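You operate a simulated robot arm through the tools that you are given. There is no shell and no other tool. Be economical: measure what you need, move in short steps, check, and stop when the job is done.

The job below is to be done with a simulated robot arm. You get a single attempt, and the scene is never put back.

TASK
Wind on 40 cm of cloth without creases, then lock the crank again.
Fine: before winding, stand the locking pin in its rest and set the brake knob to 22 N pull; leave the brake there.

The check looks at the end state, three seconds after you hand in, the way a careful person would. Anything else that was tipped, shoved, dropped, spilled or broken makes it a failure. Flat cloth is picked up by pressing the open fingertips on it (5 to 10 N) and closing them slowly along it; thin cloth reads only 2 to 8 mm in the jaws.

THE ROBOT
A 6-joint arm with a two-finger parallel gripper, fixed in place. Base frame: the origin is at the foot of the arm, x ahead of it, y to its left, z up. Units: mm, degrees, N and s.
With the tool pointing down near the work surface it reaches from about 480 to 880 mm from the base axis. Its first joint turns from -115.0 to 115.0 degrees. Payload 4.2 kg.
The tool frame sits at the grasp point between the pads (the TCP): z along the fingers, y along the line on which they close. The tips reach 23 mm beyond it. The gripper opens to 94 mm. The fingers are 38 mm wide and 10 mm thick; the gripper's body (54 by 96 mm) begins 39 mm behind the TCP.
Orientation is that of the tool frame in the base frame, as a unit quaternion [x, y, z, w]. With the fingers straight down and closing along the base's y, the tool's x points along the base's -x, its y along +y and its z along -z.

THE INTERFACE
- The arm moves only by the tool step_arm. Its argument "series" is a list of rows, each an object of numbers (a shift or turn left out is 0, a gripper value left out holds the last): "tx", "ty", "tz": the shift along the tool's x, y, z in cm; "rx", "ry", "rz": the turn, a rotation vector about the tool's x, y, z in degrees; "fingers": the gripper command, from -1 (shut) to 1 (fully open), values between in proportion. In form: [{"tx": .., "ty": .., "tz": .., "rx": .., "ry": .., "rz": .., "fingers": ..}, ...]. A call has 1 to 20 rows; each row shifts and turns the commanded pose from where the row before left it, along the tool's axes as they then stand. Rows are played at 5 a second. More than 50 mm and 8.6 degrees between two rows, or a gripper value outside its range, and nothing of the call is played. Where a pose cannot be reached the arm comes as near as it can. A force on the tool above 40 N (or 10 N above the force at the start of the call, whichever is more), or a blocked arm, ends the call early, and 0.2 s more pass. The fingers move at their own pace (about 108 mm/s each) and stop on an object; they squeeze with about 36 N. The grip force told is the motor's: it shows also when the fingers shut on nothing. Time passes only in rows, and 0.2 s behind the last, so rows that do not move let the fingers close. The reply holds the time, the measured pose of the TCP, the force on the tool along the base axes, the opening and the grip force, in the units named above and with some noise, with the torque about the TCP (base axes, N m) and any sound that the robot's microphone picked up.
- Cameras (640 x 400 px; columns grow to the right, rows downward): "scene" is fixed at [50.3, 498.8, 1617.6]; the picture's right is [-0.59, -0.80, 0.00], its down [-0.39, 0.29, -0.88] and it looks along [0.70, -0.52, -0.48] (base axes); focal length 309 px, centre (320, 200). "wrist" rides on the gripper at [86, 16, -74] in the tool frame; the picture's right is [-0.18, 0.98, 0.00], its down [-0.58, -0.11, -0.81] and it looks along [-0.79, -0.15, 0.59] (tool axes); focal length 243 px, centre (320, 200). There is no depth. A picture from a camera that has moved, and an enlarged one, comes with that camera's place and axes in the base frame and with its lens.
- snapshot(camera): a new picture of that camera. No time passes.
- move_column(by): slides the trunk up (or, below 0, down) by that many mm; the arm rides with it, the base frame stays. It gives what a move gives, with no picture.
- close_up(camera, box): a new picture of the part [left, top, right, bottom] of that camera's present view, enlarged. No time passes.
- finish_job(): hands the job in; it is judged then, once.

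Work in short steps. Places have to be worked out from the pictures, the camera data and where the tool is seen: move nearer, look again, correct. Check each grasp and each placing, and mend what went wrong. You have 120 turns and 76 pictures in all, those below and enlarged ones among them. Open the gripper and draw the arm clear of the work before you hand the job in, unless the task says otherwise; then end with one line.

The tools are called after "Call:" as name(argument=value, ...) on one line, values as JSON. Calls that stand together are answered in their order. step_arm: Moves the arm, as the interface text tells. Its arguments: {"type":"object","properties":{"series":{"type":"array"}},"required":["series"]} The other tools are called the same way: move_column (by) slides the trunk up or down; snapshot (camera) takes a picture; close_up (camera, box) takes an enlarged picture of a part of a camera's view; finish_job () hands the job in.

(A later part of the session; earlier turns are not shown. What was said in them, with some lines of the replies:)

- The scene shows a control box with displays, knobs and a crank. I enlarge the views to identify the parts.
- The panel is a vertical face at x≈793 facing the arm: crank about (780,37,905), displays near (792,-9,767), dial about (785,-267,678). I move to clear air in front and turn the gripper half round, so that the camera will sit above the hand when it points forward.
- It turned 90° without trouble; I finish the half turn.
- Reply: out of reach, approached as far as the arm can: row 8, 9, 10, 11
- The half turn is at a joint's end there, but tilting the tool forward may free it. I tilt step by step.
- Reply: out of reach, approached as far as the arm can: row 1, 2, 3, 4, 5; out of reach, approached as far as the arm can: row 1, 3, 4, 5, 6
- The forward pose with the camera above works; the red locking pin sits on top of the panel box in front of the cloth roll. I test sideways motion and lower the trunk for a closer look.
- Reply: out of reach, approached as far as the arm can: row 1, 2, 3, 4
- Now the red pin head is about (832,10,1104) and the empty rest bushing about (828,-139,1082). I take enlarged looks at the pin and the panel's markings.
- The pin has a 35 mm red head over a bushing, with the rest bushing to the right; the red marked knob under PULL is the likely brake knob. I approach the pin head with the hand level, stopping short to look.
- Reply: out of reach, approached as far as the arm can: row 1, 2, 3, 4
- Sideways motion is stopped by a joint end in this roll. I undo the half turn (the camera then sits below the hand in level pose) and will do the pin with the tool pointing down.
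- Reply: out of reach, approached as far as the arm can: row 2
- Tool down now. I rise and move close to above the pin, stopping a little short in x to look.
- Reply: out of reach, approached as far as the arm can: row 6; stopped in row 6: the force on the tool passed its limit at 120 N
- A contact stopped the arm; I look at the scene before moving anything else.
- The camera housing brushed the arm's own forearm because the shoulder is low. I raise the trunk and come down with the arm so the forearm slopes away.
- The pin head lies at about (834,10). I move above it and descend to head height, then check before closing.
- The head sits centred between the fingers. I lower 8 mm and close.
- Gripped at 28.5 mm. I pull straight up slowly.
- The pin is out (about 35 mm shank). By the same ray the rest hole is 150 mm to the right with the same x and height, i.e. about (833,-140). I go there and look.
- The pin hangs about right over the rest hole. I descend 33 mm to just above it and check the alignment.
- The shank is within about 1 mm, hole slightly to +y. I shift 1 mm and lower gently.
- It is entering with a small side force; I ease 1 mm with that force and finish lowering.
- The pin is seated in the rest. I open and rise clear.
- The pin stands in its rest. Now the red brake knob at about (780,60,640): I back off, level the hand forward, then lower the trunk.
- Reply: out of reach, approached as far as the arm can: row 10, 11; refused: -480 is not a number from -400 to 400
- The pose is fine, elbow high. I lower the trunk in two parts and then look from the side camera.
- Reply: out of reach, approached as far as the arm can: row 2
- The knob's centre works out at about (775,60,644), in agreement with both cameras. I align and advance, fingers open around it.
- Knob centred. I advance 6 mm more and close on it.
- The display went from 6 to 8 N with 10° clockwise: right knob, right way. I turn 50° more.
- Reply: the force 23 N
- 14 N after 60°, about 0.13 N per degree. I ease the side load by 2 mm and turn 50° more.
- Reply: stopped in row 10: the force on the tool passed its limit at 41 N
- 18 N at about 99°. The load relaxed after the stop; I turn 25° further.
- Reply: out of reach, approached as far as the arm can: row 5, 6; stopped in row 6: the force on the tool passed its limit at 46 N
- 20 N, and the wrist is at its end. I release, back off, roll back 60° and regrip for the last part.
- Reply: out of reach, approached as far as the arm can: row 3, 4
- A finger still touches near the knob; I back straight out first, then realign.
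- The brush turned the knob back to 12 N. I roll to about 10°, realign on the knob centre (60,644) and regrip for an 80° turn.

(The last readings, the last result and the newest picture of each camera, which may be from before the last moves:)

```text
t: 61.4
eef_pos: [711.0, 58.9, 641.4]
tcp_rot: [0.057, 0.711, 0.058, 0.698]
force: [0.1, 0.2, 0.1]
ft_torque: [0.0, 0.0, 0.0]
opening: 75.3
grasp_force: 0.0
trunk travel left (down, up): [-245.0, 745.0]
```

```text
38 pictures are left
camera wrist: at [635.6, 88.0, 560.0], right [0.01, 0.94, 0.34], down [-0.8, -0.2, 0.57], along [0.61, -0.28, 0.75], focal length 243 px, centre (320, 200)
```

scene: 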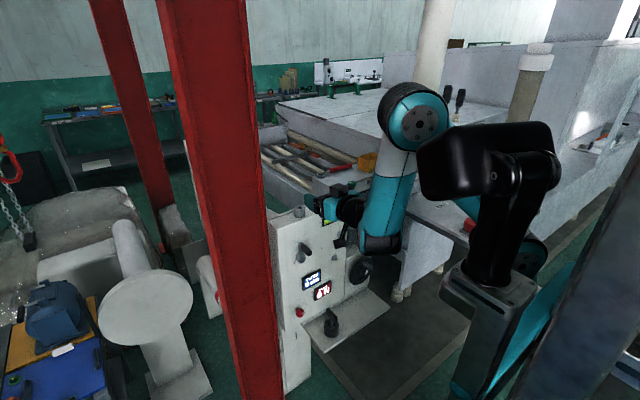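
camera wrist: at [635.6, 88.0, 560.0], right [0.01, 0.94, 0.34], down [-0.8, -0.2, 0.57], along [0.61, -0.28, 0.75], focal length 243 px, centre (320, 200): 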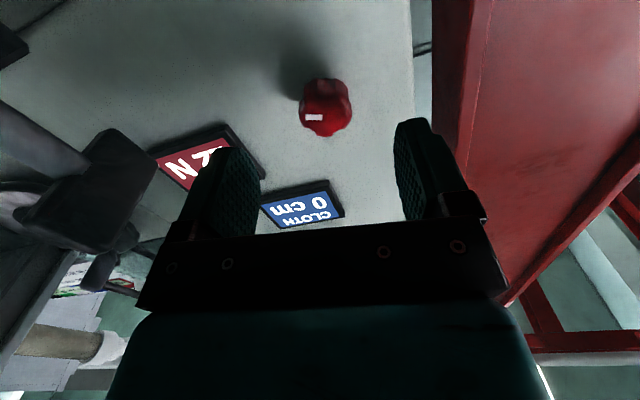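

Aligned within a couple of mm. I advance, grip and turn 65°.

Call:
step_arm(series=[{"tz": 2, "ry": -1}, {"tz": 2}, {"tz": 1.2}, {"fingers": -1}, {}, {}])

Call:
step_arm(series=[{"rz": 5}, {"rz": 5}, {"rz": 5}, {"rz": 5}, {"rz": 5}, {"rz": 5}, {"rz": 5}, {"rz": 5}, {"rz": 5}, {"rz": 5}, {"rz": 5}, {"rz": 5}, {"rz": 5}, {}])

Call:
close_up(camera="scene", box=[270, 250, 370, 330])

```text
t: 62.8
eef_pos: [762.4, 60.6, 641.4]
tcp_rot: [0.058, 0.705, 0.06, 0.705]
force: [17.9, 33.8, 5.0]
ft_torque: [-0.1, 1.1, -0.05]
opening: 32.8
grasp_force: 45.3
trunk travel left (down, up): [-245.0, 745.0]
```

```text
t: 63.2
eef_pos: [762.8, 59.2, 640.9]
tcp_rot: [0.092, 0.7, 0.096, 0.701]
force: [12.2, 22.9, -3.0]
ft_torque: [-0.06, 0.66, -0.13]
opening: 32.9
grasp_force: 44.7
trunk travel left (down, up): [-245.0, 745.0]
stopped in row 2: the force on the tool passed its limit at 50 N (the readings are from after the stop); the commanded pose is now the measured one
```

```text
5.00 times, centred on (320, 290) of scene
camera zoom: at [50.3, 498.8, 1617.6], right [-0.59, -0.8, 0.0], down [-0.39, 0.29, -0.88], along [0.7, -0.52, -0.48], focal length 1544 px, centre (320, -250)
```

zoom: 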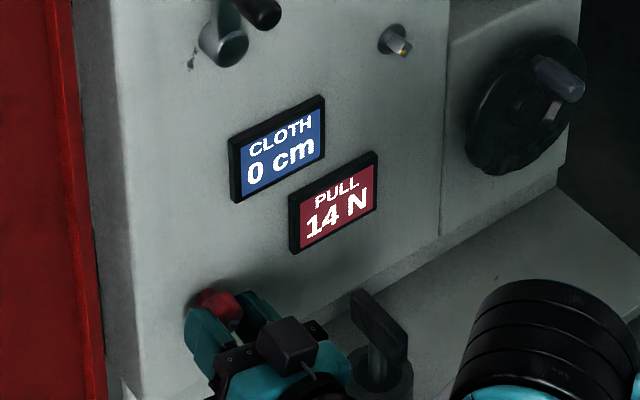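

14 N; side load pushes the hand to +y, so I ease 2 mm that way and continue turning.

Call:
step_arm(series=[{"ty": 0.2, "tz": -0.1, "tx": 0.05}, {}])

Call:
step_arm(series=[{"rz": 5}, {"rz": 5}, {"rz": 5}, {"rz": 5}, {"rz": 5}, {"rz": 5}, {"rz": 5}, {"rz": 5}, {}])

```text
t: 63.8
eef_pos: [762.8, 61.1, 642.1]
tcp_rot: [0.092, 0.701, 0.092, 0.701]
force: [27.0, 20.4, -4.7]
ft_torque: [-0.07, 0.28, 0.05]
opening: 33.0
grasp_force: 44.9
trunk travel left (down, up): [-245.0, 745.0]
```

```text
t: 64.8
eef_pos: [762.0, 62.6, 642.3]
tcp_rot: [0.202, 0.676, 0.207, 0.678]
force: [16.9, 16.7, -2.5]
ft_torque: [-0.03, 1.08, 0.14]
opening: 33.2
grasp_force: 45.1
trunk travel left (down, up): [-245.0, 745.0]
stopped in row 4: the force on the tool passed its limit at 45 N (the readings are from after the stop); the commanded pose is now the measured one
```

Call:
step_arm(series=[{"ty": 0.17, "tz": 0.15, "tx": 0.11}, {}])

Call:
step_arm(series=[{"rz": 4}, {"rz": 4}, {"rz": 4}, {"rz": 4}, {"rz": 4}, {"rz": 4}, {"rz": 4}, {"rz": 4}, {}])

Call:
close_up(camera="scene", box=[270, 250, 370, 330])

```text
t: 65.4
eef_pos: [761.4, 61.9, 642.3]
tcp_rot: [0.202, 0.677, 0.204, 0.677]
force: [-15.8, 2.6, -8.3]
ft_torque: [0.01, -0.13, 0.01]
opening: 33.1
grasp_force: 44.7
trunk travel left (down, up): [-245.0, 745.0]
```

```text
t: 67.4
eef_pos: [762.2, 62.6, 643.6]
tcp_rot: [0.381, 0.594, 0.384, 0.595]
force: [-29.4, 8.7, -5.3]
ft_torque: [0.06, 0.46, -0.43]
opening: 33.2
grasp_force: 44.9
trunk travel left (down, up): [-245.0, 745.0]
```

```text
5.00 times, centred on (320, 290) of scene
camera zoom: at [50.3, 498.8, 1617.6], right [-0.59, -0.8, 0.0], down [-0.39, 0.29, -0.88], along [0.7, -0.52, -0.48], focal length 1544 px, centre (320, -250)
```

zoom: 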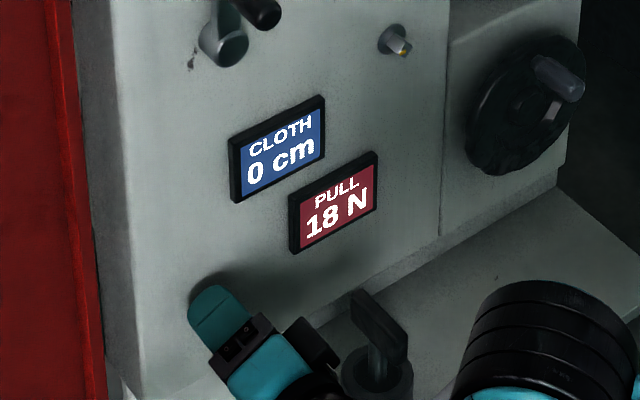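

18 N at 65° roll. I ease 1 mm back and turn 30° more.

Call:
step_arm(series=[{"tz": -0.12, "tx": 0.05}, {"rz": 4}, {"rz": 4}, {"rz": 4}, {"rz": 4}, {"rz": 4}, {"rz": 4}, {"rz": 4}, {}])

Call:
close_up(camera="scene", box=[270, 250, 370, 330])

```text
t: 69.4
eef_pos: [763.2, 62.4, 645.1]
tcp_rot: [0.513, 0.483, 0.517, 0.486]
force: [20.4, 8.5, 26.0]
ft_torque: [-0.07, 0.67, -0.37]
opening: 32.9
grasp_force: 45.0
trunk travel left (down, up): [-245.0, 745.0]
```

```text
5.00 times, centred on (320, 290) of scene
camera zoom: at [50.3, 498.8, 1617.6], right [-0.59, -0.8, 0.0], down [-0.39, 0.29, -0.88], along [0.7, -0.52, -0.48], focal length 1544 px, centre (320, -250)
```

zoom: 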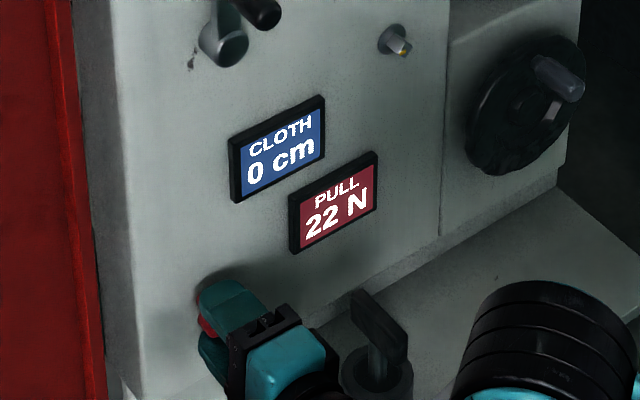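

22 N reached. I relieve the side load, open wide and retreat straight, without rolling.

Call:
step_arm(series=[{"ty": 0.15, "tz": 0.1}, {"fingers": 0.0}, {"fingers": 1}, {}, {"tz": -1}, {"tz": -2}, {"tz": -3}, {"tz": -3}])

Call:
close_up(camera="scene", box=[260, 220, 380, 320])

```text
t: 71.2
eef_pos: [687.7, 73.0, 660.1]
tcp_rot: [0.514, 0.485, 0.516, 0.485]
force: [-0.4, 0.2, 0.0]
ft_torque: [-0.02, 0.0, 0.0]
opening: 93.9
grasp_force: 0.1
out of reach, approached as far as the arm can: row 8
trunk travel left (down, up): [-245.0, 745.0]
```

```text
4.00 times, centred on (320, 270) of scene
camera zoom: at [50.3, 498.8, 1617.6], right [-0.59, -0.8, 0.0], down [-0.39, 0.29, -0.88], along [0.7, -0.52, -0.48], focal length 1235 px, centre (320, -80)
```

zoom: 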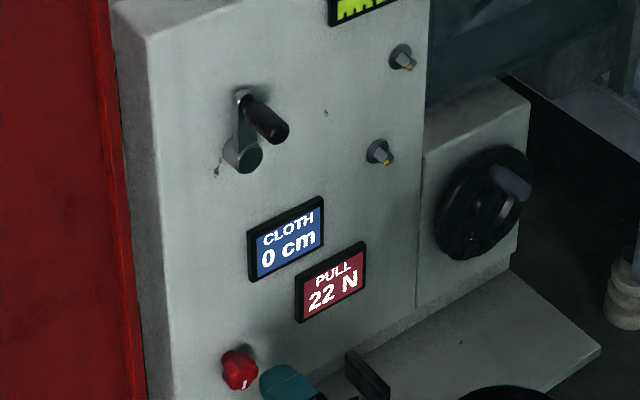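

Brake stays at 22 N. Next the crank (hub about y 40, z 910; handle straight up near z 965). I enlarge it to look for a direction mark.

Call:
close_up(camera="scene", box=[284, 230, 324, 268])

Call:
close_up(camera="scene", box=[180, 170, 300, 300])

```text
10.53 times, centred on (304, 249) of scene
camera zoom: at [50.3, 498.8, 1617.6], right [-0.59, -0.8, 0.0], down [-0.39, 0.29, -0.88], along [0.7, -0.52, -0.48], focal length 3250 px, centre (488, -316)
```

zoom: 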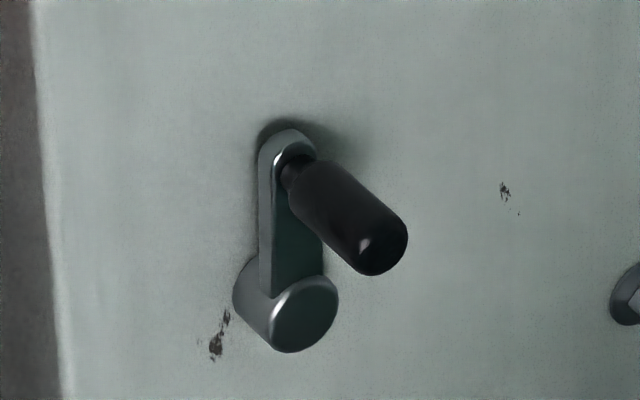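

```text
3.08 times, centred on (240, 235) of scene
camera zoom: at [50.3, 498.8, 1617.6], right [-0.59, -0.8, 0.0], down [-0.39, 0.29, -0.88], along [0.7, -0.52, -0.48], focal length 950 px, centre (566, 92)
```

zoom: 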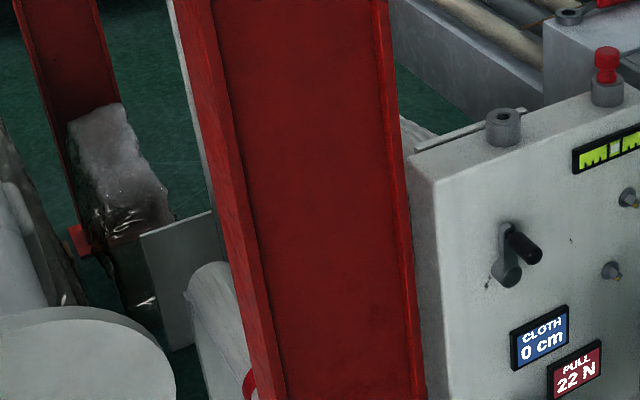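

No marks, only scratches. I roll back to the neutral roll, raise the trunk to handle height and look with the wrist camera.

Call:
step_arm(series=[{"rz": -8.5}, {"rz": -8.5}, {"rz": -8.5}, {"rz": -8.5}, {"rz": -8.5}, {"rz": -8.5}, {"rz": -8.5}, {"rz": -8.5}, {"rz": -8.5}, {"rz": -8.5}, {"rz": -8.5}, {}])

Call:
move_column(by=300)

Call:
snapshot(camera="wrist")

```text
t: 73.8
eef_pos: [686.9, 71.0, 659.9]
tcp_rot: [-0.003, 0.705, 0.0, 0.709]
force: [1.1, 0.1, -0.2]
ft_torque: [0.01, 0.03, 0.01]
opening: 94.0
grasp_force: 0.0
trunk travel left (down, up): [-245.0, 745.0]
```

```text
t: 76.8
eef_pos: [687.2, 71.6, 958.7]
tcp_rot: [-0.001, 0.706, 0.0, 0.709]
force: [-0.9, -1.5, 0.4]
ft_torque: [0.04, 0.05, 0.0]
opening: 94.0
grasp_force: 0.1
trunk travel left (down, up): [-545.0, 445.0]
```

```text
31 pictures are left
camera wrist: at [613.7, 87.4, 871.8], right [0.0, 0.98, 0.18], down [-0.81, -0.11, 0.58], along [0.59, -0.15, 0.8], focal length 243 px, centre (320, 200)
```

wrist: 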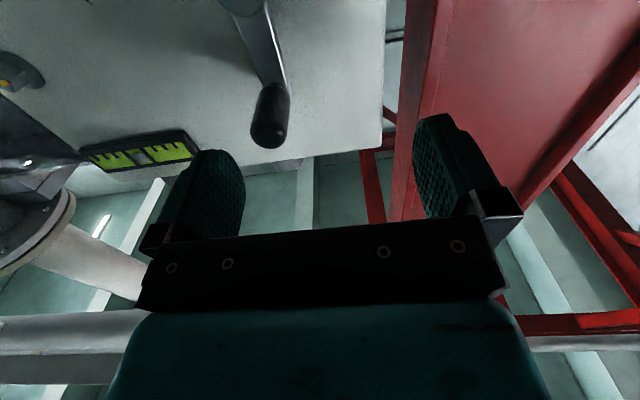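

The handle axis is at about (y 38, z 961), hub about (38,910), radius ≈50 mm. I advance over the handle and close.

Call:
step_arm(series=[{"ty": -3.35, "tx": -0.25}, {"tz": 2}, {"tz": 2}, {"tz": 2}, {}])

Call:
snapshot(camera="wrist")

```text
t: 78.0
eef_pos: [749.6, 39.8, 963.7]
tcp_rot: [-0.001, 0.706, 0.0, 0.708]
force: [0.3, 0.0, -1.0]
ft_torque: [-0.02, 0.0, 0.01]
opening: 94.1
grasp_force: 0.1
trunk travel left (down, up): [-545.0, 445.0]
```

```text
30 pictures are left
camera wrist: at [675.4, 55.1, 875.2], right [0.0, 0.98, 0.18], down [-0.81, -0.11, 0.58], along [0.59, -0.15, 0.8], focal length 243 px, centre (320, 200)
```

wrist: 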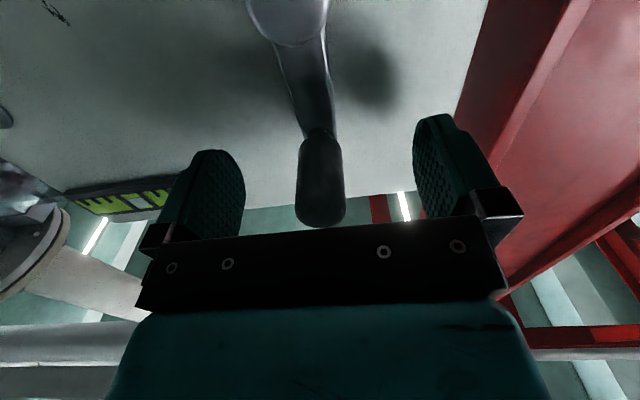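

Handle is centred between the pads; I close on it.

Call:
step_arm(series=[{"fingers": -1}, {}, {}, {}])

```text
t: 79.0
eef_pos: [749.5, 39.7, 963.0]
tcp_rot: [-0.002, 0.705, 0.001, 0.709]
force: [2.4, 1.6, 1.3]
ft_torque: [0.0, -0.12, -0.9]
opening: 21.5
grasp_force: 44.9
trunk travel left (down, up): [-545.0, 445.0]
```

Held at 21.5 mm. I try 30° clockwise around the hub, slowly, and read the display.

Call:
step_arm(series=[{"ty": -0.436, "tx": 0.019}, {"ty": -0.432, "tx": 0.057}, {"ty": -0.426, "tx": 0.095}, {"ty": -0.416, "tx": 0.131}, {"ty": -0.403, "tx": 0.167}, {"ty": -0.387, "tx": 0.2015}, {}])

Call:
close_up(camera="scene", box=[270, 200, 370, 310])

```text
t: 80.6
eef_pos: [749.2, 13.0, 956.6]
tcp_rot: [-0.001, 0.705, 0.0, 0.709]
force: [33.0, -4.6, 14.3]
ft_torque: [-0.02, -0.18, -0.78]
opening: 21.5
grasp_force: 44.8
trunk travel left (down, up): [-545.0, 445.0]
```

```text
3.64 times, centred on (320, 255) of scene
camera zoom: at [50.3, 498.8, 1617.6], right [-0.59, -0.8, 0.0], down [-0.39, 0.29, -0.88], along [0.7, -0.52, -0.48], focal length 1123 px, centre (320, 0)
```

zoom: 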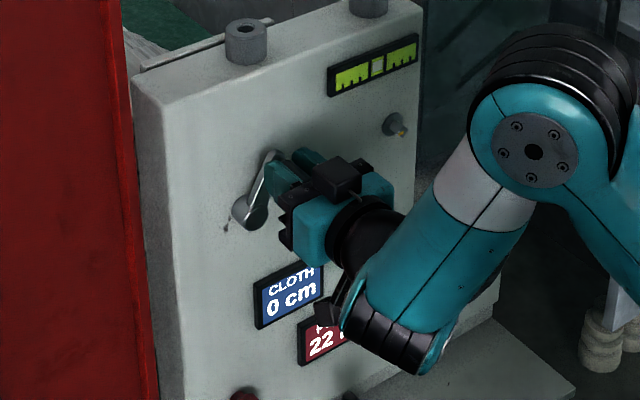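

Still 0 cm after ~28°, and the arc fit gives a radius nearer 56 mm (hub z≈907). I continue clockwise to 90° with that radius.

Call:
step_arm(series=[{"ty": -0.3, "tx": 0.08, "tz": 0.1}, {"ty": -0.65, "tx": 0.44}, {"ty": -0.58, "tx": 0.52}, {"ty": -0.5, "tx": 0.6}, {"ty": -0.41, "tx": 0.66}, {"ty": -0.32, "tx": 0.715}, {"ty": -0.22, "tx": 0.75}, {"ty": -0.11, "tx": 0.774}, {"ty": -0.01, "tx": 0.39}, {}])

Call:
close_up(camera="scene", box=[270, 200, 370, 310])

```text
t: 82.8
eef_pos: [748.0, -19.9, 904.8]
tcp_rot: [-0.001, 0.707, -0.001, 0.708]
force: [-4.6, -27.0, 0.2]
ft_torque: [-0.1, 0.11, 0.76]
opening: 21.6
grasp_force: 44.9
trunk travel left (down, up): [-545.0, 445.0]
```

```text
3.64 times, centred on (320, 255) of scene
camera zoom: at [50.3, 498.8, 1617.6], right [-0.59, -0.8, 0.0], down [-0.39, 0.29, -0.88], along [0.7, -0.52, -0.48], focal length 1123 px, centre (320, 0)
```

zoom: 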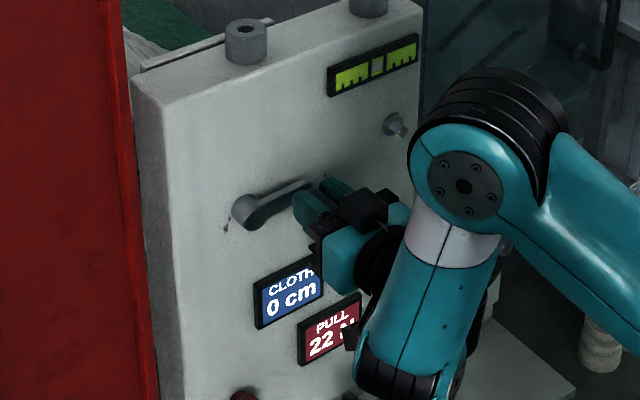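

Crank is at 90° and radius really ≈60 mm, still 0 cm. I check the gauge and the cloth for any sign of which way it winds.

Call:
close_up(camera="scene", box=[270, 185, 350, 235])

```text
8.00 times, centred on (310, 210) of scene
camera zoom: at [50.3, 498.8, 1617.6], right [-0.59, -0.8, 0.0], down [-0.39, 0.29, -0.88], along [0.7, -0.52, -0.48], focal length 2470 px, centre (400, 120)
```

zoom: 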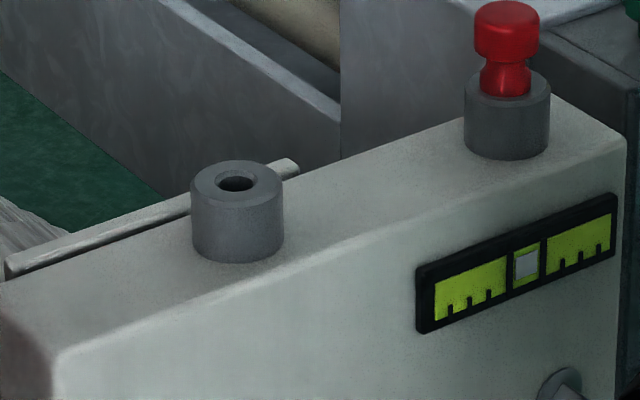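

No resistance was felt and nothing counted, so clockwise seems the idle direction. I correct the radius to 60 mm and go back counter-clockwise through the top to -40°.

Call:
step_arm(series=[{"ty": -0.3, "tx": 0.3}, {"ty": 0.091, "tx": -1.042}, {"ty": 0.271, "tx": -1.01}, {"ty": 0.442, "tx": -0.948}, {"ty": 0.6, "tx": -0.857}, {"ty": 0.739, "tx": -0.739}, {"ty": 0.857, "tx": -0.6}, {"ty": 0.948, "tx": -0.442}, {"ty": 1.01, "tx": -0.271}, {"ty": 1.042, "tx": -0.091}, {"ty": 1.042, "tx": 0.091}, {"ty": 1.01, "tx": 0.271}, {"ty": 0.948, "tx": 0.442}, {"ty": 0.857, "tx": 0.6}, {}])

Call:
close_up(camera="scene", box=[270, 200, 370, 310])

```text
t: 85.2
eef_pos: [748.7, 39.8, 963.2]
tcp_rot: [0.001, 0.707, -0.007, 0.707]
force: [-9.3, -21.2, 0.3]
ft_torque: [-0.07, -0.71, 1.76]
opening: 22.2
grasp_force: 45.3
trunk travel left (down, up): [-545.0, 445.0]
stopped in row 12: the force on the tool passed its limit at 48 N (the readings are from after the stop); the commanded pose is now the measured one
```

```text
3.64 times, centred on (320, 255) of scene
camera zoom: at [50.3, 498.8, 1617.6], right [-0.59, -0.8, 0.0], down [-0.39, 0.29, -0.88], along [0.7, -0.52, -0.48], focal length 1123 px, centre (320, 0)
```

zoom: 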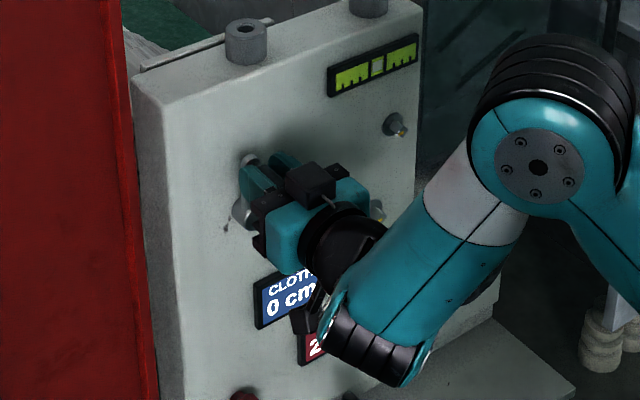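

It stops hard exactly at the top: the crank cannot go back past its start, so clockwise is right and the counter is coarse. I relax and wind clockwise 180° at 9° per row.

Call:
step_arm(series=[{"ty": -0.939, "tx": 0.074}, {"ty": -0.915, "tx": 0.22}, {"ty": -0.87, "tx": 0.36}, {"ty": -0.803, "tx": 0.492}, {"ty": -0.716, "tx": 0.611}, {"ty": -0.611, "tx": 0.716}, {"ty": -0.492, "tx": 0.803}, {"ty": -0.36, "tx": 0.87}, {"ty": -0.22, "tx": 0.915}, {"ty": -0.074, "tx": 0.939}, {"ty": 0.074, "tx": 0.939}, {"ty": 0.22, "tx": 0.915}, {"ty": 0.36, "tx": 0.87}, {"ty": 0.492, "tx": 0.803}, {"ty": 0.611, "tx": 0.716}, {"ty": 0.716, "tx": 0.611}, {"ty": 0.803, "tx": 0.492}, {"ty": 0.87, "tx": 0.36}, {"ty": 0.915, "tx": 0.22}, {"ty": 0.939, "tx": 0.074}])

Call:
close_up(camera="scene", box=[270, 200, 370, 310])

```text
t: 87.0
eef_pos: [748.1, -16.9, 921.4]
tcp_rot: [0.003, 0.708, -0.01, 0.707]
force: [2.8, -21.3, 3.3]
ft_torque: [-0.05, 0.85, 1.55]
opening: 22.0
grasp_force: 44.7
trunk travel left (down, up): [-545.0, 445.0]
stopped in row 9: the force on the tool passed its limit at 40 N (the readings are from after the stop); the commanded pose is now the measured one
```

```text
3.64 times, centred on (320, 255) of scene
camera zoom: at [50.3, 498.8, 1617.6], right [-0.59, -0.8, 0.0], down [-0.39, 0.29, -0.88], along [0.7, -0.52, -0.48], focal length 1123 px, centre (320, 0)
```

zoom: 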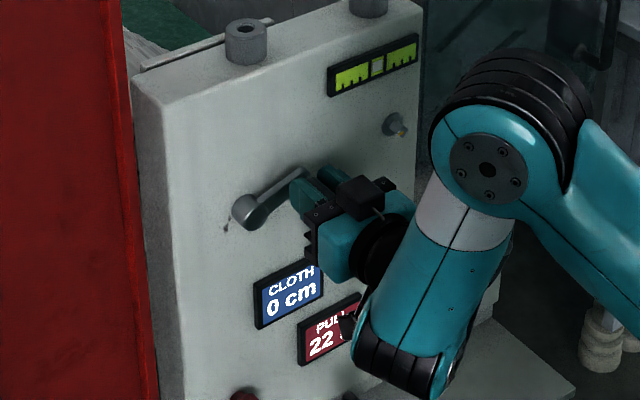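

The circle fit is now consistent (centre (40.5,902.7), R 60.5); the stop came from a radial load. I nudge outward 2 mm and carry on from 72°.

Call:
step_arm(series=[{"ty": -0.2}, {"ty": -0.22, "tx": 0.915}, {"ty": -0.074, "tx": 0.939}, {"ty": 0.074, "tx": 0.939}, {"ty": 0.22, "tx": 0.915}, {"ty": 0.36, "tx": 0.87}, {"ty": 0.492, "tx": 0.803}, {"ty": 0.611, "tx": 0.716}, {"ty": 0.716, "tx": 0.611}, {"ty": 0.803, "tx": 0.492}, {"ty": 0.87, "tx": 0.36}, {"ty": 0.915, "tx": 0.22}, {"ty": 0.939, "tx": 0.074}])

```text
t: 88.2
eef_pos: [751.2, -18.3, 890.6]
tcp_rot: [0.0, 0.713, -0.008, 0.702]
force: [-18.5, -9.8, -3.9]
ft_torque: [-0.03, -0.55, 1.72]
opening: 22.0
grasp_force: 44.6
out of reach, approached as far as the arm can: row 4, 5
trunk travel left (down, up): [-545.0, 445.0]
stopped in row 5: the force on the tool passed its limit at 43 N (the readings are from after the stop); the commanded pose is now the measured one
```

The arm hits a reach limit low down relative to the trunk. I release the handle, back off, lower the trunk 90 mm and come back.

Call:
step_arm(series=[{"fingers": 0.3}, {"fingers": 0.6}, {}, {"tz": -2}, {"tz": -3}, {"tz": -1}])

Call:
move_column(by=-90)

Call:
step_arm(series=[{"tx": -3}, {"tx": -3}, {"tx": -3}, {"ry": 0}])

Call:
snapshot(camera="wrist")

```text
t: 89.6
eef_pos: [729.9, -10.9, 917.9]
tcp_rot: [-0.001, 0.714, -0.007, 0.7]
force: [-0.2, 0.7, 0.8]
ft_torque: [-0.03, 0.05, 0.0]
opening: 75.4
grasp_force: 0.0
out of reach, approached as far as the arm can: row 4, 5, 6
trunk travel left (down, up): [-545.0, 445.0]
```

```text
t: 90.8
eef_pos: [731.0, -9.7, 828.7]
tcp_rot: [0.001, 0.714, -0.009, 0.7]
force: [0.5, 0.7, 0.3]
ft_torque: [-0.02, -0.02, -0.02]
opening: 75.2
grasp_force: 0.1
trunk travel left (down, up): [-455.0, 535.0]
```

```text
t: 91.8
eef_pos: [732.7, -9.6, 918.9]
tcp_rot: [0.001, 0.713, -0.008, 0.701]
force: [-0.5, -0.2, -0.1]
ft_torque: [-0.01, 0.02, 0.0]
opening: 75.0
grasp_force: 0.1
trunk travel left (down, up): [-455.0, 535.0]
```

```text
24 pictures are left
camera wrist: at [656.9, 6.4, 832.3], right [0.01, 0.98, 0.17], down [-0.8, -0.09, 0.6], along [0.6, -0.15, 0.78], focal length 243 px, centre (320, 200)
```

wrist: 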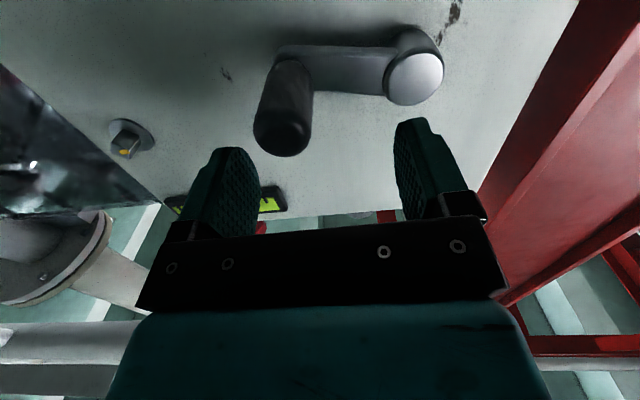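

The crank stayed at about 102° (handle near (-19,890)). I realign on the handle, grip, and wind on from 102° to 180° with the corrected circle.

Call:
step_arm(series=[{"ty": -0.45, "tx": 1.45, "ry": -1}, {"ty": -0.45, "tx": 1.45}, {"tz": 1.6}, {"fingers": -1}, {}, {}, {}])

Call:
step_arm(series=[{"ty": 0.22, "tx": 0.915}, {"ty": 0.36, "tx": 0.87}, {"ty": 0.492, "tx": 0.803}, {"ty": 0.611, "tx": 0.716}, {"ty": 0.716, "tx": 0.611}, {"ty": 0.803, "tx": 0.492}, {"ty": 0.87, "tx": 0.36}, {"ty": 0.915, "tx": 0.22}, {"ty": 0.939, "tx": 0.074}])

```text
t: 93.4
eef_pos: [747.9, -18.6, 888.3]
tcp_rot: [0.0, 0.707, -0.008, 0.707]
force: [2.6, 1.6, -0.7]
ft_torque: [0.0, -0.1, 1.63]
opening: 22.0
grasp_force: 45.1
trunk travel left (down, up): [-455.0, 535.0]
```

```text
t: 95.4
eef_pos: [745.8, 38.7, 837.8]
tcp_rot: [0.0, 0.707, -0.009, 0.707]
force: [-16.2, -1.8, 25.5]
ft_torque: [0.01, 0.17, 1.86]
opening: 21.7
grasp_force: 44.5
trunk travel left (down, up): [-455.0, 535.0]
```

Smooth to the bottom (180°). I correct 3 mm upward and continue up the far side to 270°, then read the counter.

Call:
step_arm(series=[{"tx": -0.3, "tz": -0.1}, {"ty": 0.939, "tx": -0.074}, {"ty": 0.915, "tx": -0.22}, {"ty": 0.87, "tx": -0.36}, {"ty": 0.803, "tx": -0.492}, {"ty": 0.716, "tx": -0.611}, {"ty": 0.611, "tx": -0.716}, {"ty": 0.492, "tx": -0.803}, {"ty": 0.36, "tx": -0.87}, {"ty": 0.22, "tx": -0.915}, {"ty": 0.074, "tx": -0.939}])

Call:
close_up(camera="scene", box=[270, 200, 370, 310])

```text
t: 97.8
eef_pos: [747.3, 99.6, 901.7]
tcp_rot: [0.001, 0.707, -0.007, 0.707]
force: [-21.7, -5.4, -2.6]
ft_torque: [0.0, -0.21, 1.69]
opening: 21.6
grasp_force: 44.8
trunk travel left (down, up): [-455.0, 535.0]
```

```text
3.64 times, centred on (320, 255) of scene
camera zoom: at [50.3, 498.8, 1617.6], right [-0.59, -0.8, 0.0], down [-0.39, 0.29, -0.88], along [0.7, -0.52, -0.48], focal length 1123 px, centre (320, 0)
```

zoom: 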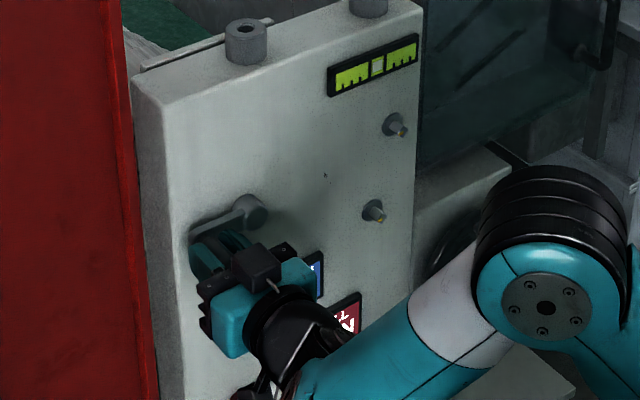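

At 270°, centred well. I finish the turn to 360° and look at the counter.

Call:
step_arm(series=[{"ty": -0.074, "tx": -0.939, "tz": -0.1}, {"ty": -0.22, "tx": -0.915}, {"ty": -0.36, "tx": -0.87}, {"ty": -0.492, "tx": -0.803}, {"ty": -0.611, "tx": -0.716}, {"ty": -0.716, "tx": -0.611}, {"ty": -0.803, "tx": -0.492}, {"ty": -0.87, "tx": -0.36}, {"ty": -0.915, "tx": -0.22}, {"ty": -0.939, "tx": -0.074}])

Call:
close_up(camera="scene", box=[270, 200, 370, 310])

```text
t: 100.0
eef_pos: [748.4, 43.1, 959.4]
tcp_rot: [0.0, 0.708, -0.006, 0.706]
force: [25.5, 1.6, -15.5]
ft_torque: [-0.01, 0.63, 1.63]
opening: 21.4
grasp_force: 45.1
trunk travel left (down, up): [-455.0, 535.0]
```

```text
3.64 times, centred on (320, 255) of scene
camera zoom: at [50.3, 498.8, 1617.6], right [-0.59, -0.8, 0.0], down [-0.39, 0.29, -0.88], along [0.7, -0.52, -0.48], focal length 1123 px, centre (320, 0)
```

zoom: 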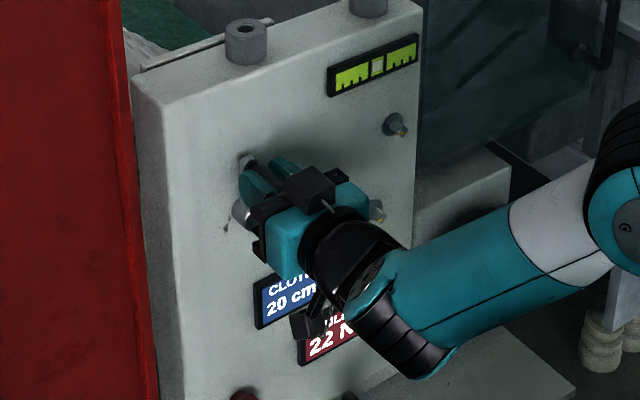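

20 cm per turn, so exactly one more turn. I run the first half from the top.

Call:
step_arm(series=[{"ty": -0.25, "tx": 0.1}, {"ty": -0.939, "tx": 0.074}, {"ty": -0.915, "tx": 0.22}, {"ty": -0.87, "tx": 0.36}, {"ty": -0.803, "tx": 0.492}, {"ty": -0.716, "tx": 0.611}, {"ty": -0.611, "tx": 0.716}, {"ty": -0.492, "tx": 0.803}, {"ty": -0.36, "tx": 0.87}, {"ty": -0.22, "tx": 0.915}, {"ty": -0.074, "tx": 0.939}])

```text
t: 102.6
eef_pos: [746.7, -20.3, 899.1]
tcp_rot: [-0.002, 0.706, -0.003, 0.708]
force: [20.9, 11.4, -2.9]
ft_torque: [0.03, 0.7, 1.48]
opening: 21.3
grasp_force: 45.0
trunk travel left (down, up): [-455.0, 535.0]
stopped in row 11: the force on the tool passed its limit at 41 N (the readings are from after the stop); the commanded pose is now the measured one
```

About 90°. I relax the loads and continue the next quarter.

Call:
step_arm(series=[{"ty": 0.15, "tz": 0.15}, {"ty": 0.074, "tx": 0.939}, {"ty": 0.22, "tx": 0.915}, {"ty": 0.36, "tx": 0.87}, {"ty": 0.492, "tx": 0.803}, {"ty": 0.611, "tx": 0.716}, {"ty": 0.716, "tx": 0.611}, {"ty": 0.803, "tx": 0.492}, {"ty": 0.87, "tx": 0.36}, {"ty": 0.915, "tx": 0.22}, {"ty": 0.939, "tx": 0.074}])

```text
t: 105.0
eef_pos: [746.8, 40.3, 838.4]
tcp_rot: [0.0, 0.707, -0.005, 0.707]
force: [-27.5, -1.1, -18.1]
ft_torque: [-0.03, 0.53, 1.57]
opening: 21.1
grasp_force: 45.0
trunk travel left (down, up): [-455.0, 535.0]
```

At the bottom. I ease the x and z loads and go up the far side.

Call:
step_arm(series=[{"tx": 0.1, "tz": -0.2}, {"ty": 0.939, "tx": -0.074}, {"ty": 0.915, "tx": -0.22}, {"ty": 0.87, "tx": -0.36}, {"ty": 0.803, "tx": -0.492}, {"ty": 0.716, "tx": -0.611}, {"ty": 0.611, "tx": -0.716}, {"ty": 0.492, "tx": -0.803}, {"ty": 0.36, "tx": -0.87}, {"ty": 0.22, "tx": -0.915}, {"ty": 0.074, "tx": -0.939}])

```text
t: 107.4
eef_pos: [746.2, 100.6, 896.7]
tcp_rot: [0.001, 0.707, -0.007, 0.707]
force: [25.0, -9.2, -2.6]
ft_torque: [-0.02, -0.47, 1.6]
opening: 21.4
grasp_force: 45.0
trunk travel left (down, up): [-455.0, 535.0]
```

Call:
step_arm(series=[{"ty": -0.074, "tx": -0.939, "tz": 0.2}, {"ty": -0.22, "tx": -0.915}, {"ty": -0.36, "tx": -0.87}, {"ty": -0.492, "tx": -0.803}, {"ty": -0.611, "tx": -0.716}, {"ty": -0.716, "tx": -0.611}, {"ty": -0.803, "tx": -0.492}, {"ty": -0.87, "tx": -0.36}, {"ty": -0.915, "tx": -0.22}, {"ty": -0.939, "tx": -0.074}, {}])

Call:
close_up(camera="scene", box=[270, 200, 370, 310])

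```text
t: 109.8
eef_pos: [747.4, 41.0, 960.3]
tcp_rot: [-0.001, 0.705, -0.006, 0.709]
force: [-18.1, 2.1, -2.8]
ft_torque: [0.01, -1.04, 1.65]
opening: 21.1
grasp_force: 44.7
trunk travel left (down, up): [-455.0, 535.0]
```

```text
3.64 times, centred on (320, 255) of scene
camera zoom: at [50.3, 498.8, 1617.6], right [-0.59, -0.8, 0.0], down [-0.39, 0.29, -0.88], along [0.7, -0.52, -0.48], focal length 1123 px, centre (320, 0)
```

zoom: 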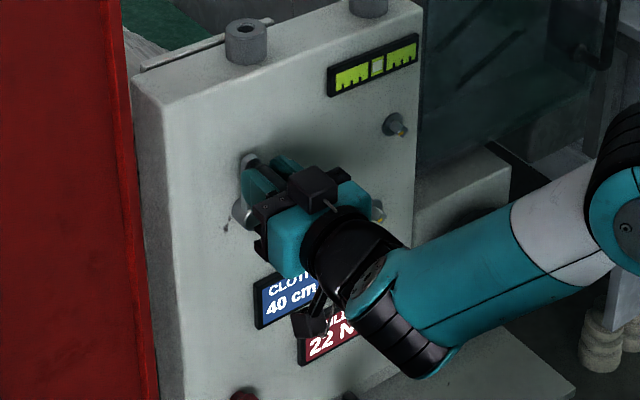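

40 cm. I nudge 1 mm to the exact starting angle, open and retreat straight.

Call:
step_arm(series=[{"ty": -0.12, "tz": -0.1}, {}])

Call:
step_arm(series=[{"fingers": 0.3}, {"fingers": 0.7}, {}, {"tz": -2}, {"tz": -3}, {"tz": -3}])

Call:
snapshot(camera="wrist")

Call:
close_up(camera="scene", box=[270, 200, 370, 310])

```text
t: 110.4
eef_pos: [746.9, 40.5, 959.7]
tcp_rot: [0.001, 0.705, -0.006, 0.709]
force: [10.9, 3.5, 6.9]
ft_torque: [-0.01, 0.17, 1.75]
opening: 21.3
grasp_force: 45.1
trunk travel left (down, up): [-455.0, 535.0]
```

```text
t: 111.8
eef_pos: [665.9, 40.1, 959.8]
tcp_rot: [0.001, 0.706, -0.005, 0.708]
force: [0.0, -0.4, -0.2]
ft_torque: [0.02, -0.01, 0.0]
opening: 79.6
grasp_force: 0.1
trunk travel left (down, up): [-455.0, 535.0]
```

```text
20 pictures are left
camera wrist: at [592.6, 56.2, 872.3], right [0.01, 0.98, 0.18], down [-0.81, -0.1, 0.58], along [0.59, -0.15, 0.8], focal length 243 px, centre (320, 200)
```

wrist: 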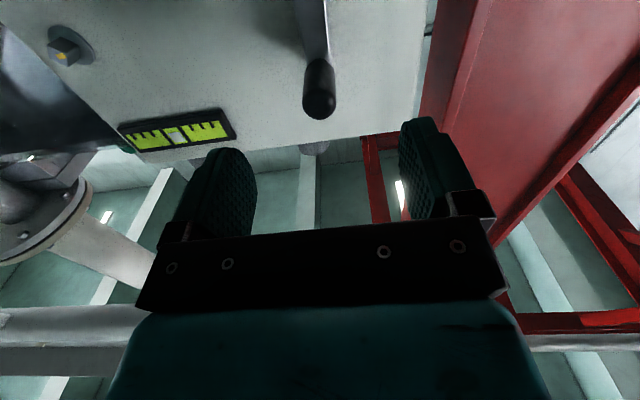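

```text
3.64 times, centred on (320, 255) of scene
camera zoom: at [50.3, 498.8, 1617.6], right [-0.59, -0.8, 0.0], down [-0.39, 0.29, -0.88], along [0.7, -0.52, -0.48], focal length 1123 px, centre (320, 0)
```

zoom: 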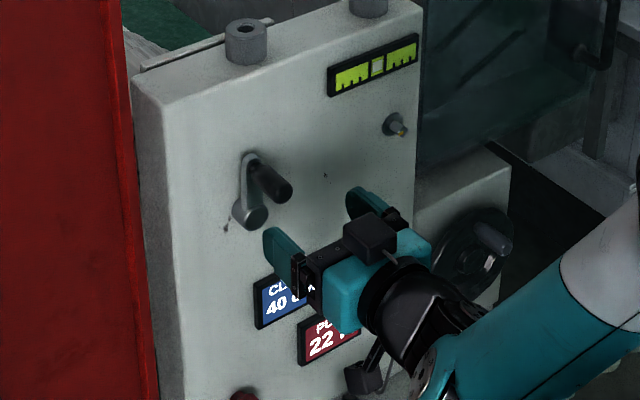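

All holds at 40 cm and 22 N. Now the pin: I back off, raise the trunk and turn the tool down again.

Call:
step_arm(series=[{"tz": -3}, {"ty": -3}, {"ty": -3}, {"ty": -3}])

Call:
move_column(by=370)

Call:
step_arm(series=[{"ry": 8.5}, {"ry": 8.5}, {"ry": 8.5}, {"ry": 8.5}, {"ry": 8.5}, {"ry": 8.5}, {"ry": 8.5}, {"ry": 8.5}, {"ry": 8.5}, {"ry": 8.5}, {"ry": 5}])

```text
t: 112.8
eef_pos: [644.3, -45.6, 967.1]
tcp_rot: [0.0, 0.706, -0.005, 0.708]
force: [-0.1, -0.2, -0.3]
ft_torque: [0.01, 0.0, -0.01]
opening: 79.9
grasp_force: 0.1
out of reach, approached as far as the arm can: row 3, 4
trunk travel left (down, up): [-455.0, 535.0]
```

```text
t: 116.3
eef_pos: [643.9, -45.2, 1337.6]
tcp_rot: [0.0, 0.706, -0.007, 0.708]
force: [0.5, 0.4, -0.7]
ft_torque: [-0.04, -0.01, -0.02]
opening: 80.0
grasp_force: 0.0
trunk travel left (down, up): [-825.0, 165.0]
```

```text
t: 118.7
eef_pos: [643.6, -44.9, 1337.2]
tcp_rot: [0.003, 1.0, -0.005, 0.0]
force: [-0.4, -1.2, 0.1]
ft_torque: [0.02, 0.03, 0.04]
opening: 80.0
grasp_force: 0.0
trunk travel left (down, up): [-825.0, 165.0]
```

Tool is down. I lower to z 1200 and go above the pin in its rest at (832,-139).

Call:
step_arm(series=[{"tz": 4.5}, {"tz": 4.5}, {"tz": 4.7}, {"tx": -3.5, "ty": -1.9}, {"tx": -3.5, "ty": -1.9}, {"tx": -3.5, "ty": -1.9}, {"tx": -3.5, "ty": -1.9}, {"tx": -2.5, "ty": -1.8}, {"tx": -2.4}, {"fingers": 0.9}])

Call:
snapshot(camera="wrist")

```text
t: 120.9
eef_pos: [832.7, -142.1, 1200.4]
tcp_rot: [0.004, 1.0, -0.004, 0.001]
force: [0.3, 0.4, 0.1]
ft_torque: [-0.01, -0.03, 0.04]
opening: 89.5
grasp_force: 0.1
trunk travel left (down, up): [-825.0, 165.0]
```

```text
18 pictures are left
camera wrist: at [746.3, -124.6, 1274.5], right [0.19, 0.98, -0.01], down [0.58, -0.11, 0.81], along [0.79, -0.16, -0.59], focal length 243 px, centre (320, 200)
```

wrist: 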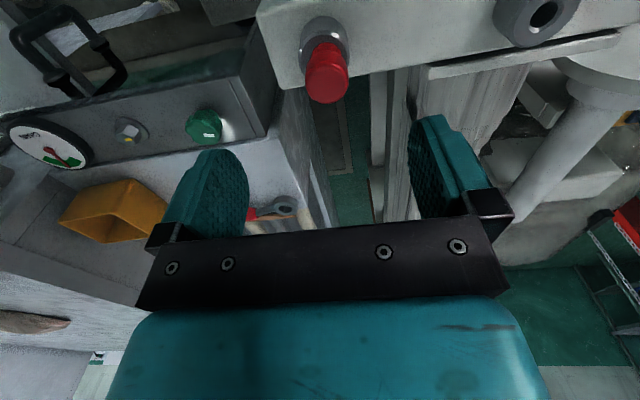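

Pin is a couple of mm to +y. I correct, descend to its head and grip.

Call:
step_arm(series=[{"ty": 0.25}, {"tz": 3}, {"tz": 3}, {"tz": 2}, {"tz": 0.9}, {"fingers": -1}, {}, {}, {}])

Call:
step_arm(series=[{"tz": -1}, {"tz": -1}, {"tz": -1}, {"tz": -1}, {"tz": -1}, {"tz": -1}, {"tz": -1}])

```text
t: 122.9
eef_pos: [832.2, -141.3, 1110.5]
tcp_rot: [0.004, 1.0, -0.003, 0.001]
force: [-0.5, 0.0, 0.2]
ft_torque: [0.01, -0.04, 0.0]
opening: 28.3
grasp_force: 36.1
trunk travel left (down, up): [-825.0, 165.0]
```

```text
t: 124.5
eef_pos: [833.2, -140.2, 1182.1]
tcp_rot: [0.005, 1.0, -0.004, 0.0]
force: [0.6, 0.3, -1.1]
ft_torque: [0.0, 0.01, -0.03]
opening: 28.9
grasp_force: 36.0
trunk travel left (down, up): [-825.0, 165.0]
```

Pin lifted. I move 150 mm left to the lock bushing and lower to just above it.

Call:
step_arm(series=[{"ty": 4}, {"ty": 4}, {"ty": 4}, {"ty": 3}, {}, {"tz": 1.5}, {"tz": 1.8}, {}])

Call:
close_up(camera="wrist", box=[240, 20, 400, 120])

Call:
close_up(camera="scene", box=[275, 180, 325, 225])

```text
t: 126.3
eef_pos: [834.1, 9.0, 1147.0]
tcp_rot: [0.004, 1.0, -0.005, 0.001]
force: [-0.2, 0.0, -0.9]
ft_torque: [0.0, -0.01, 0.02]
opening: 28.4
grasp_force: 35.9
trunk travel left (down, up): [-825.0, 165.0]
```

```text
4.00 times, centred on (320, 70) of wrist
camera zoom: at [747.9, 27.1, 1220.0], right [0.19, 0.98, -0.01], down [0.58, -0.11, 0.81], along [0.79, -0.16, -0.59], focal length 970 px, centre (320, 720)
```

zoom: 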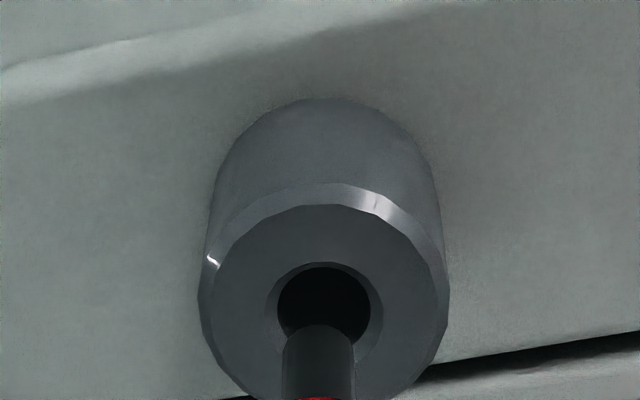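

```text
8.89 times, centred on (300, 202) of scene
camera zoom: at [50.3, 498.8, 1617.6], right [-0.59, -0.8, 0.0], down [-0.39, 0.29, -0.88], along [0.7, -0.52, -0.48], focal length 2744 px, centre (498, 178)
```

zoom: 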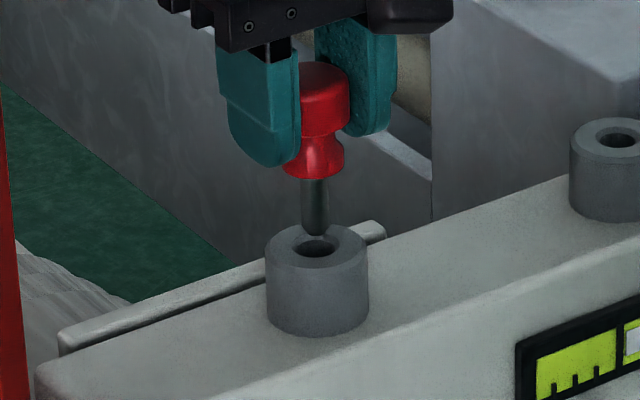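

Alignment looks the same as at the rest. I lower gently with a half-mm shift.

Call:
step_arm(series=[{"ty": 0.06}, {"tz": 0.8}, {"tz": 0.8}, {"tz": 0.6}, {"tz": 0.6}])

```text
t: 127.5
eef_pos: [834.0, 8.7, 1118.8]
tcp_rot: [0.005, 1.0, -0.005, 0.001]
force: [-0.5, 0.0, -0.5]
ft_torque: [0.04, -0.02, 0.0]
opening: 28.5
grasp_force: 35.8
trunk travel left (down, up): [-825.0, 165.0]
```

It slides in freely. I lower the last 8 mm.

Call:
step_arm(series=[{"tz": 0.4}, {"tz": 0.4}, {"tz": 0.1}, {}])

Call:
close_up(camera="scene", box=[275, 180, 325, 225])

```text
t: 128.5
eef_pos: [834.4, 10.1, 1110.4]
tcp_rot: [0.004, 1.0, -0.004, 0.003]
force: [0.3, -0.8, 11.3]
ft_torque: [0.09, 0.07, -0.01]
opening: 28.6
grasp_force: 36.2
trunk travel left (down, up): [-825.0, 165.0]
```

```text
8.89 times, centred on (300, 202) of scene
camera zoom: at [50.3, 498.8, 1617.6], right [-0.59, -0.8, 0.0], down [-0.39, 0.29, -0.88], along [0.7, -0.52, -0.48], focal length 2744 px, centre (498, 178)
```

zoom: 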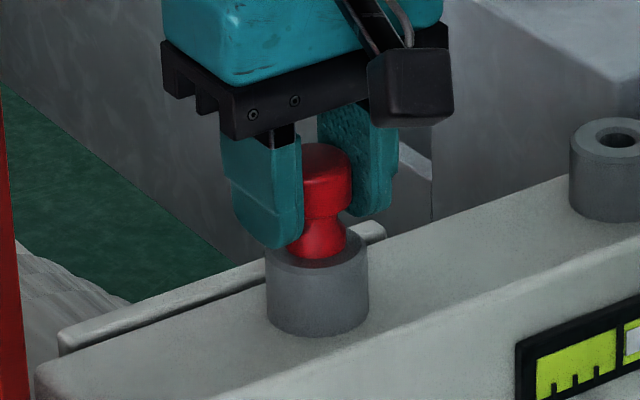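

The pin is seated at the same depth as before (11 N on the bottom). I open, rise and draw clear.

Call:
step_arm(series=[{"fingers": 0.2}, {"fingers": 0.7}, {}, {"tz": -3}, {"tz": -4}, {"tz": -4}, {"tx": 4.5}, {"tx": 4.5}, {"tx": 4.5}, {"tx": 4.5}])

Call:
close_up(camera="scene", box=[260, 180, 360, 330])

Call:
snapshot(camera="wrist")

```text
t: 130.7
eef_pos: [652.5, 10.0, 1219.9]
tcp_rot: [0.004, 1.0, -0.004, 0.001]
force: [0.1, 0.5, -0.1]
ft_torque: [0.03, 0.03, 0.02]
opening: 79.8
grasp_force: 0.0
trunk travel left (down, up): [-825.0, 165.0]
```

```text
2.67 times, centred on (310, 255) of scene
camera zoom: at [50.3, 498.8, 1617.6], right [-0.59, -0.8, 0.0], down [-0.39, 0.29, -0.88], along [0.7, -0.52, -0.48], focal length 823 px, centre (347, 53)
```

zoom: 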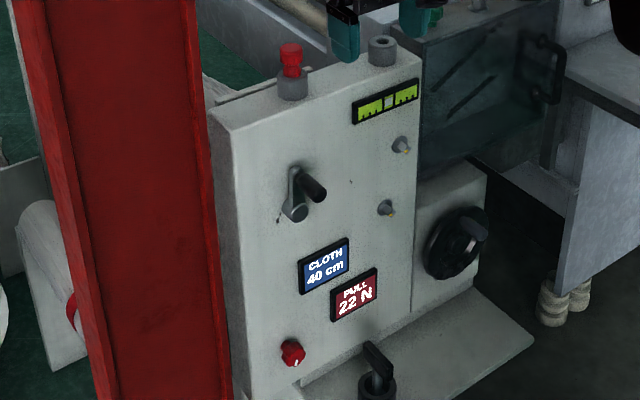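

```text
13 pictures are left
camera wrist: at [567.1, 27.9, 1292.6], right [0.19, 0.98, -0.01], down [0.58, -0.11, 0.81], along [0.79, -0.16, -0.59], focal length 243 px, centre (320, 200)
```

wrist: 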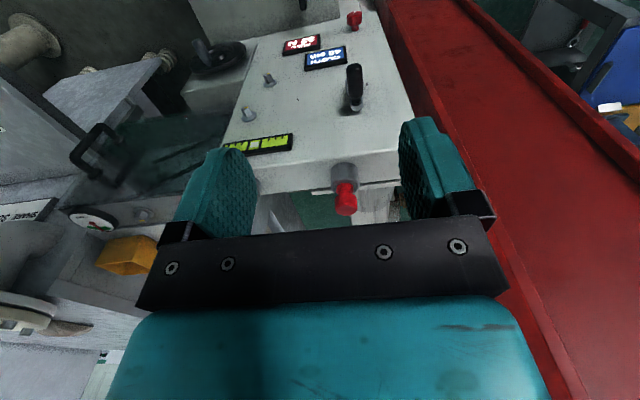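

The display reads 40 cm and 22 N, the pin is back in the lock bushing, and the arm is clear with its gripper open. I hand in.

Call:
finish_job()

```text
The job is handed in.
```

The counter reads 40 cm, the brake is left at 22 N, and the locking pin is back in its bushing with the crank at its start angle. I saw no creases, but I did not take a close look at the cloth itself.
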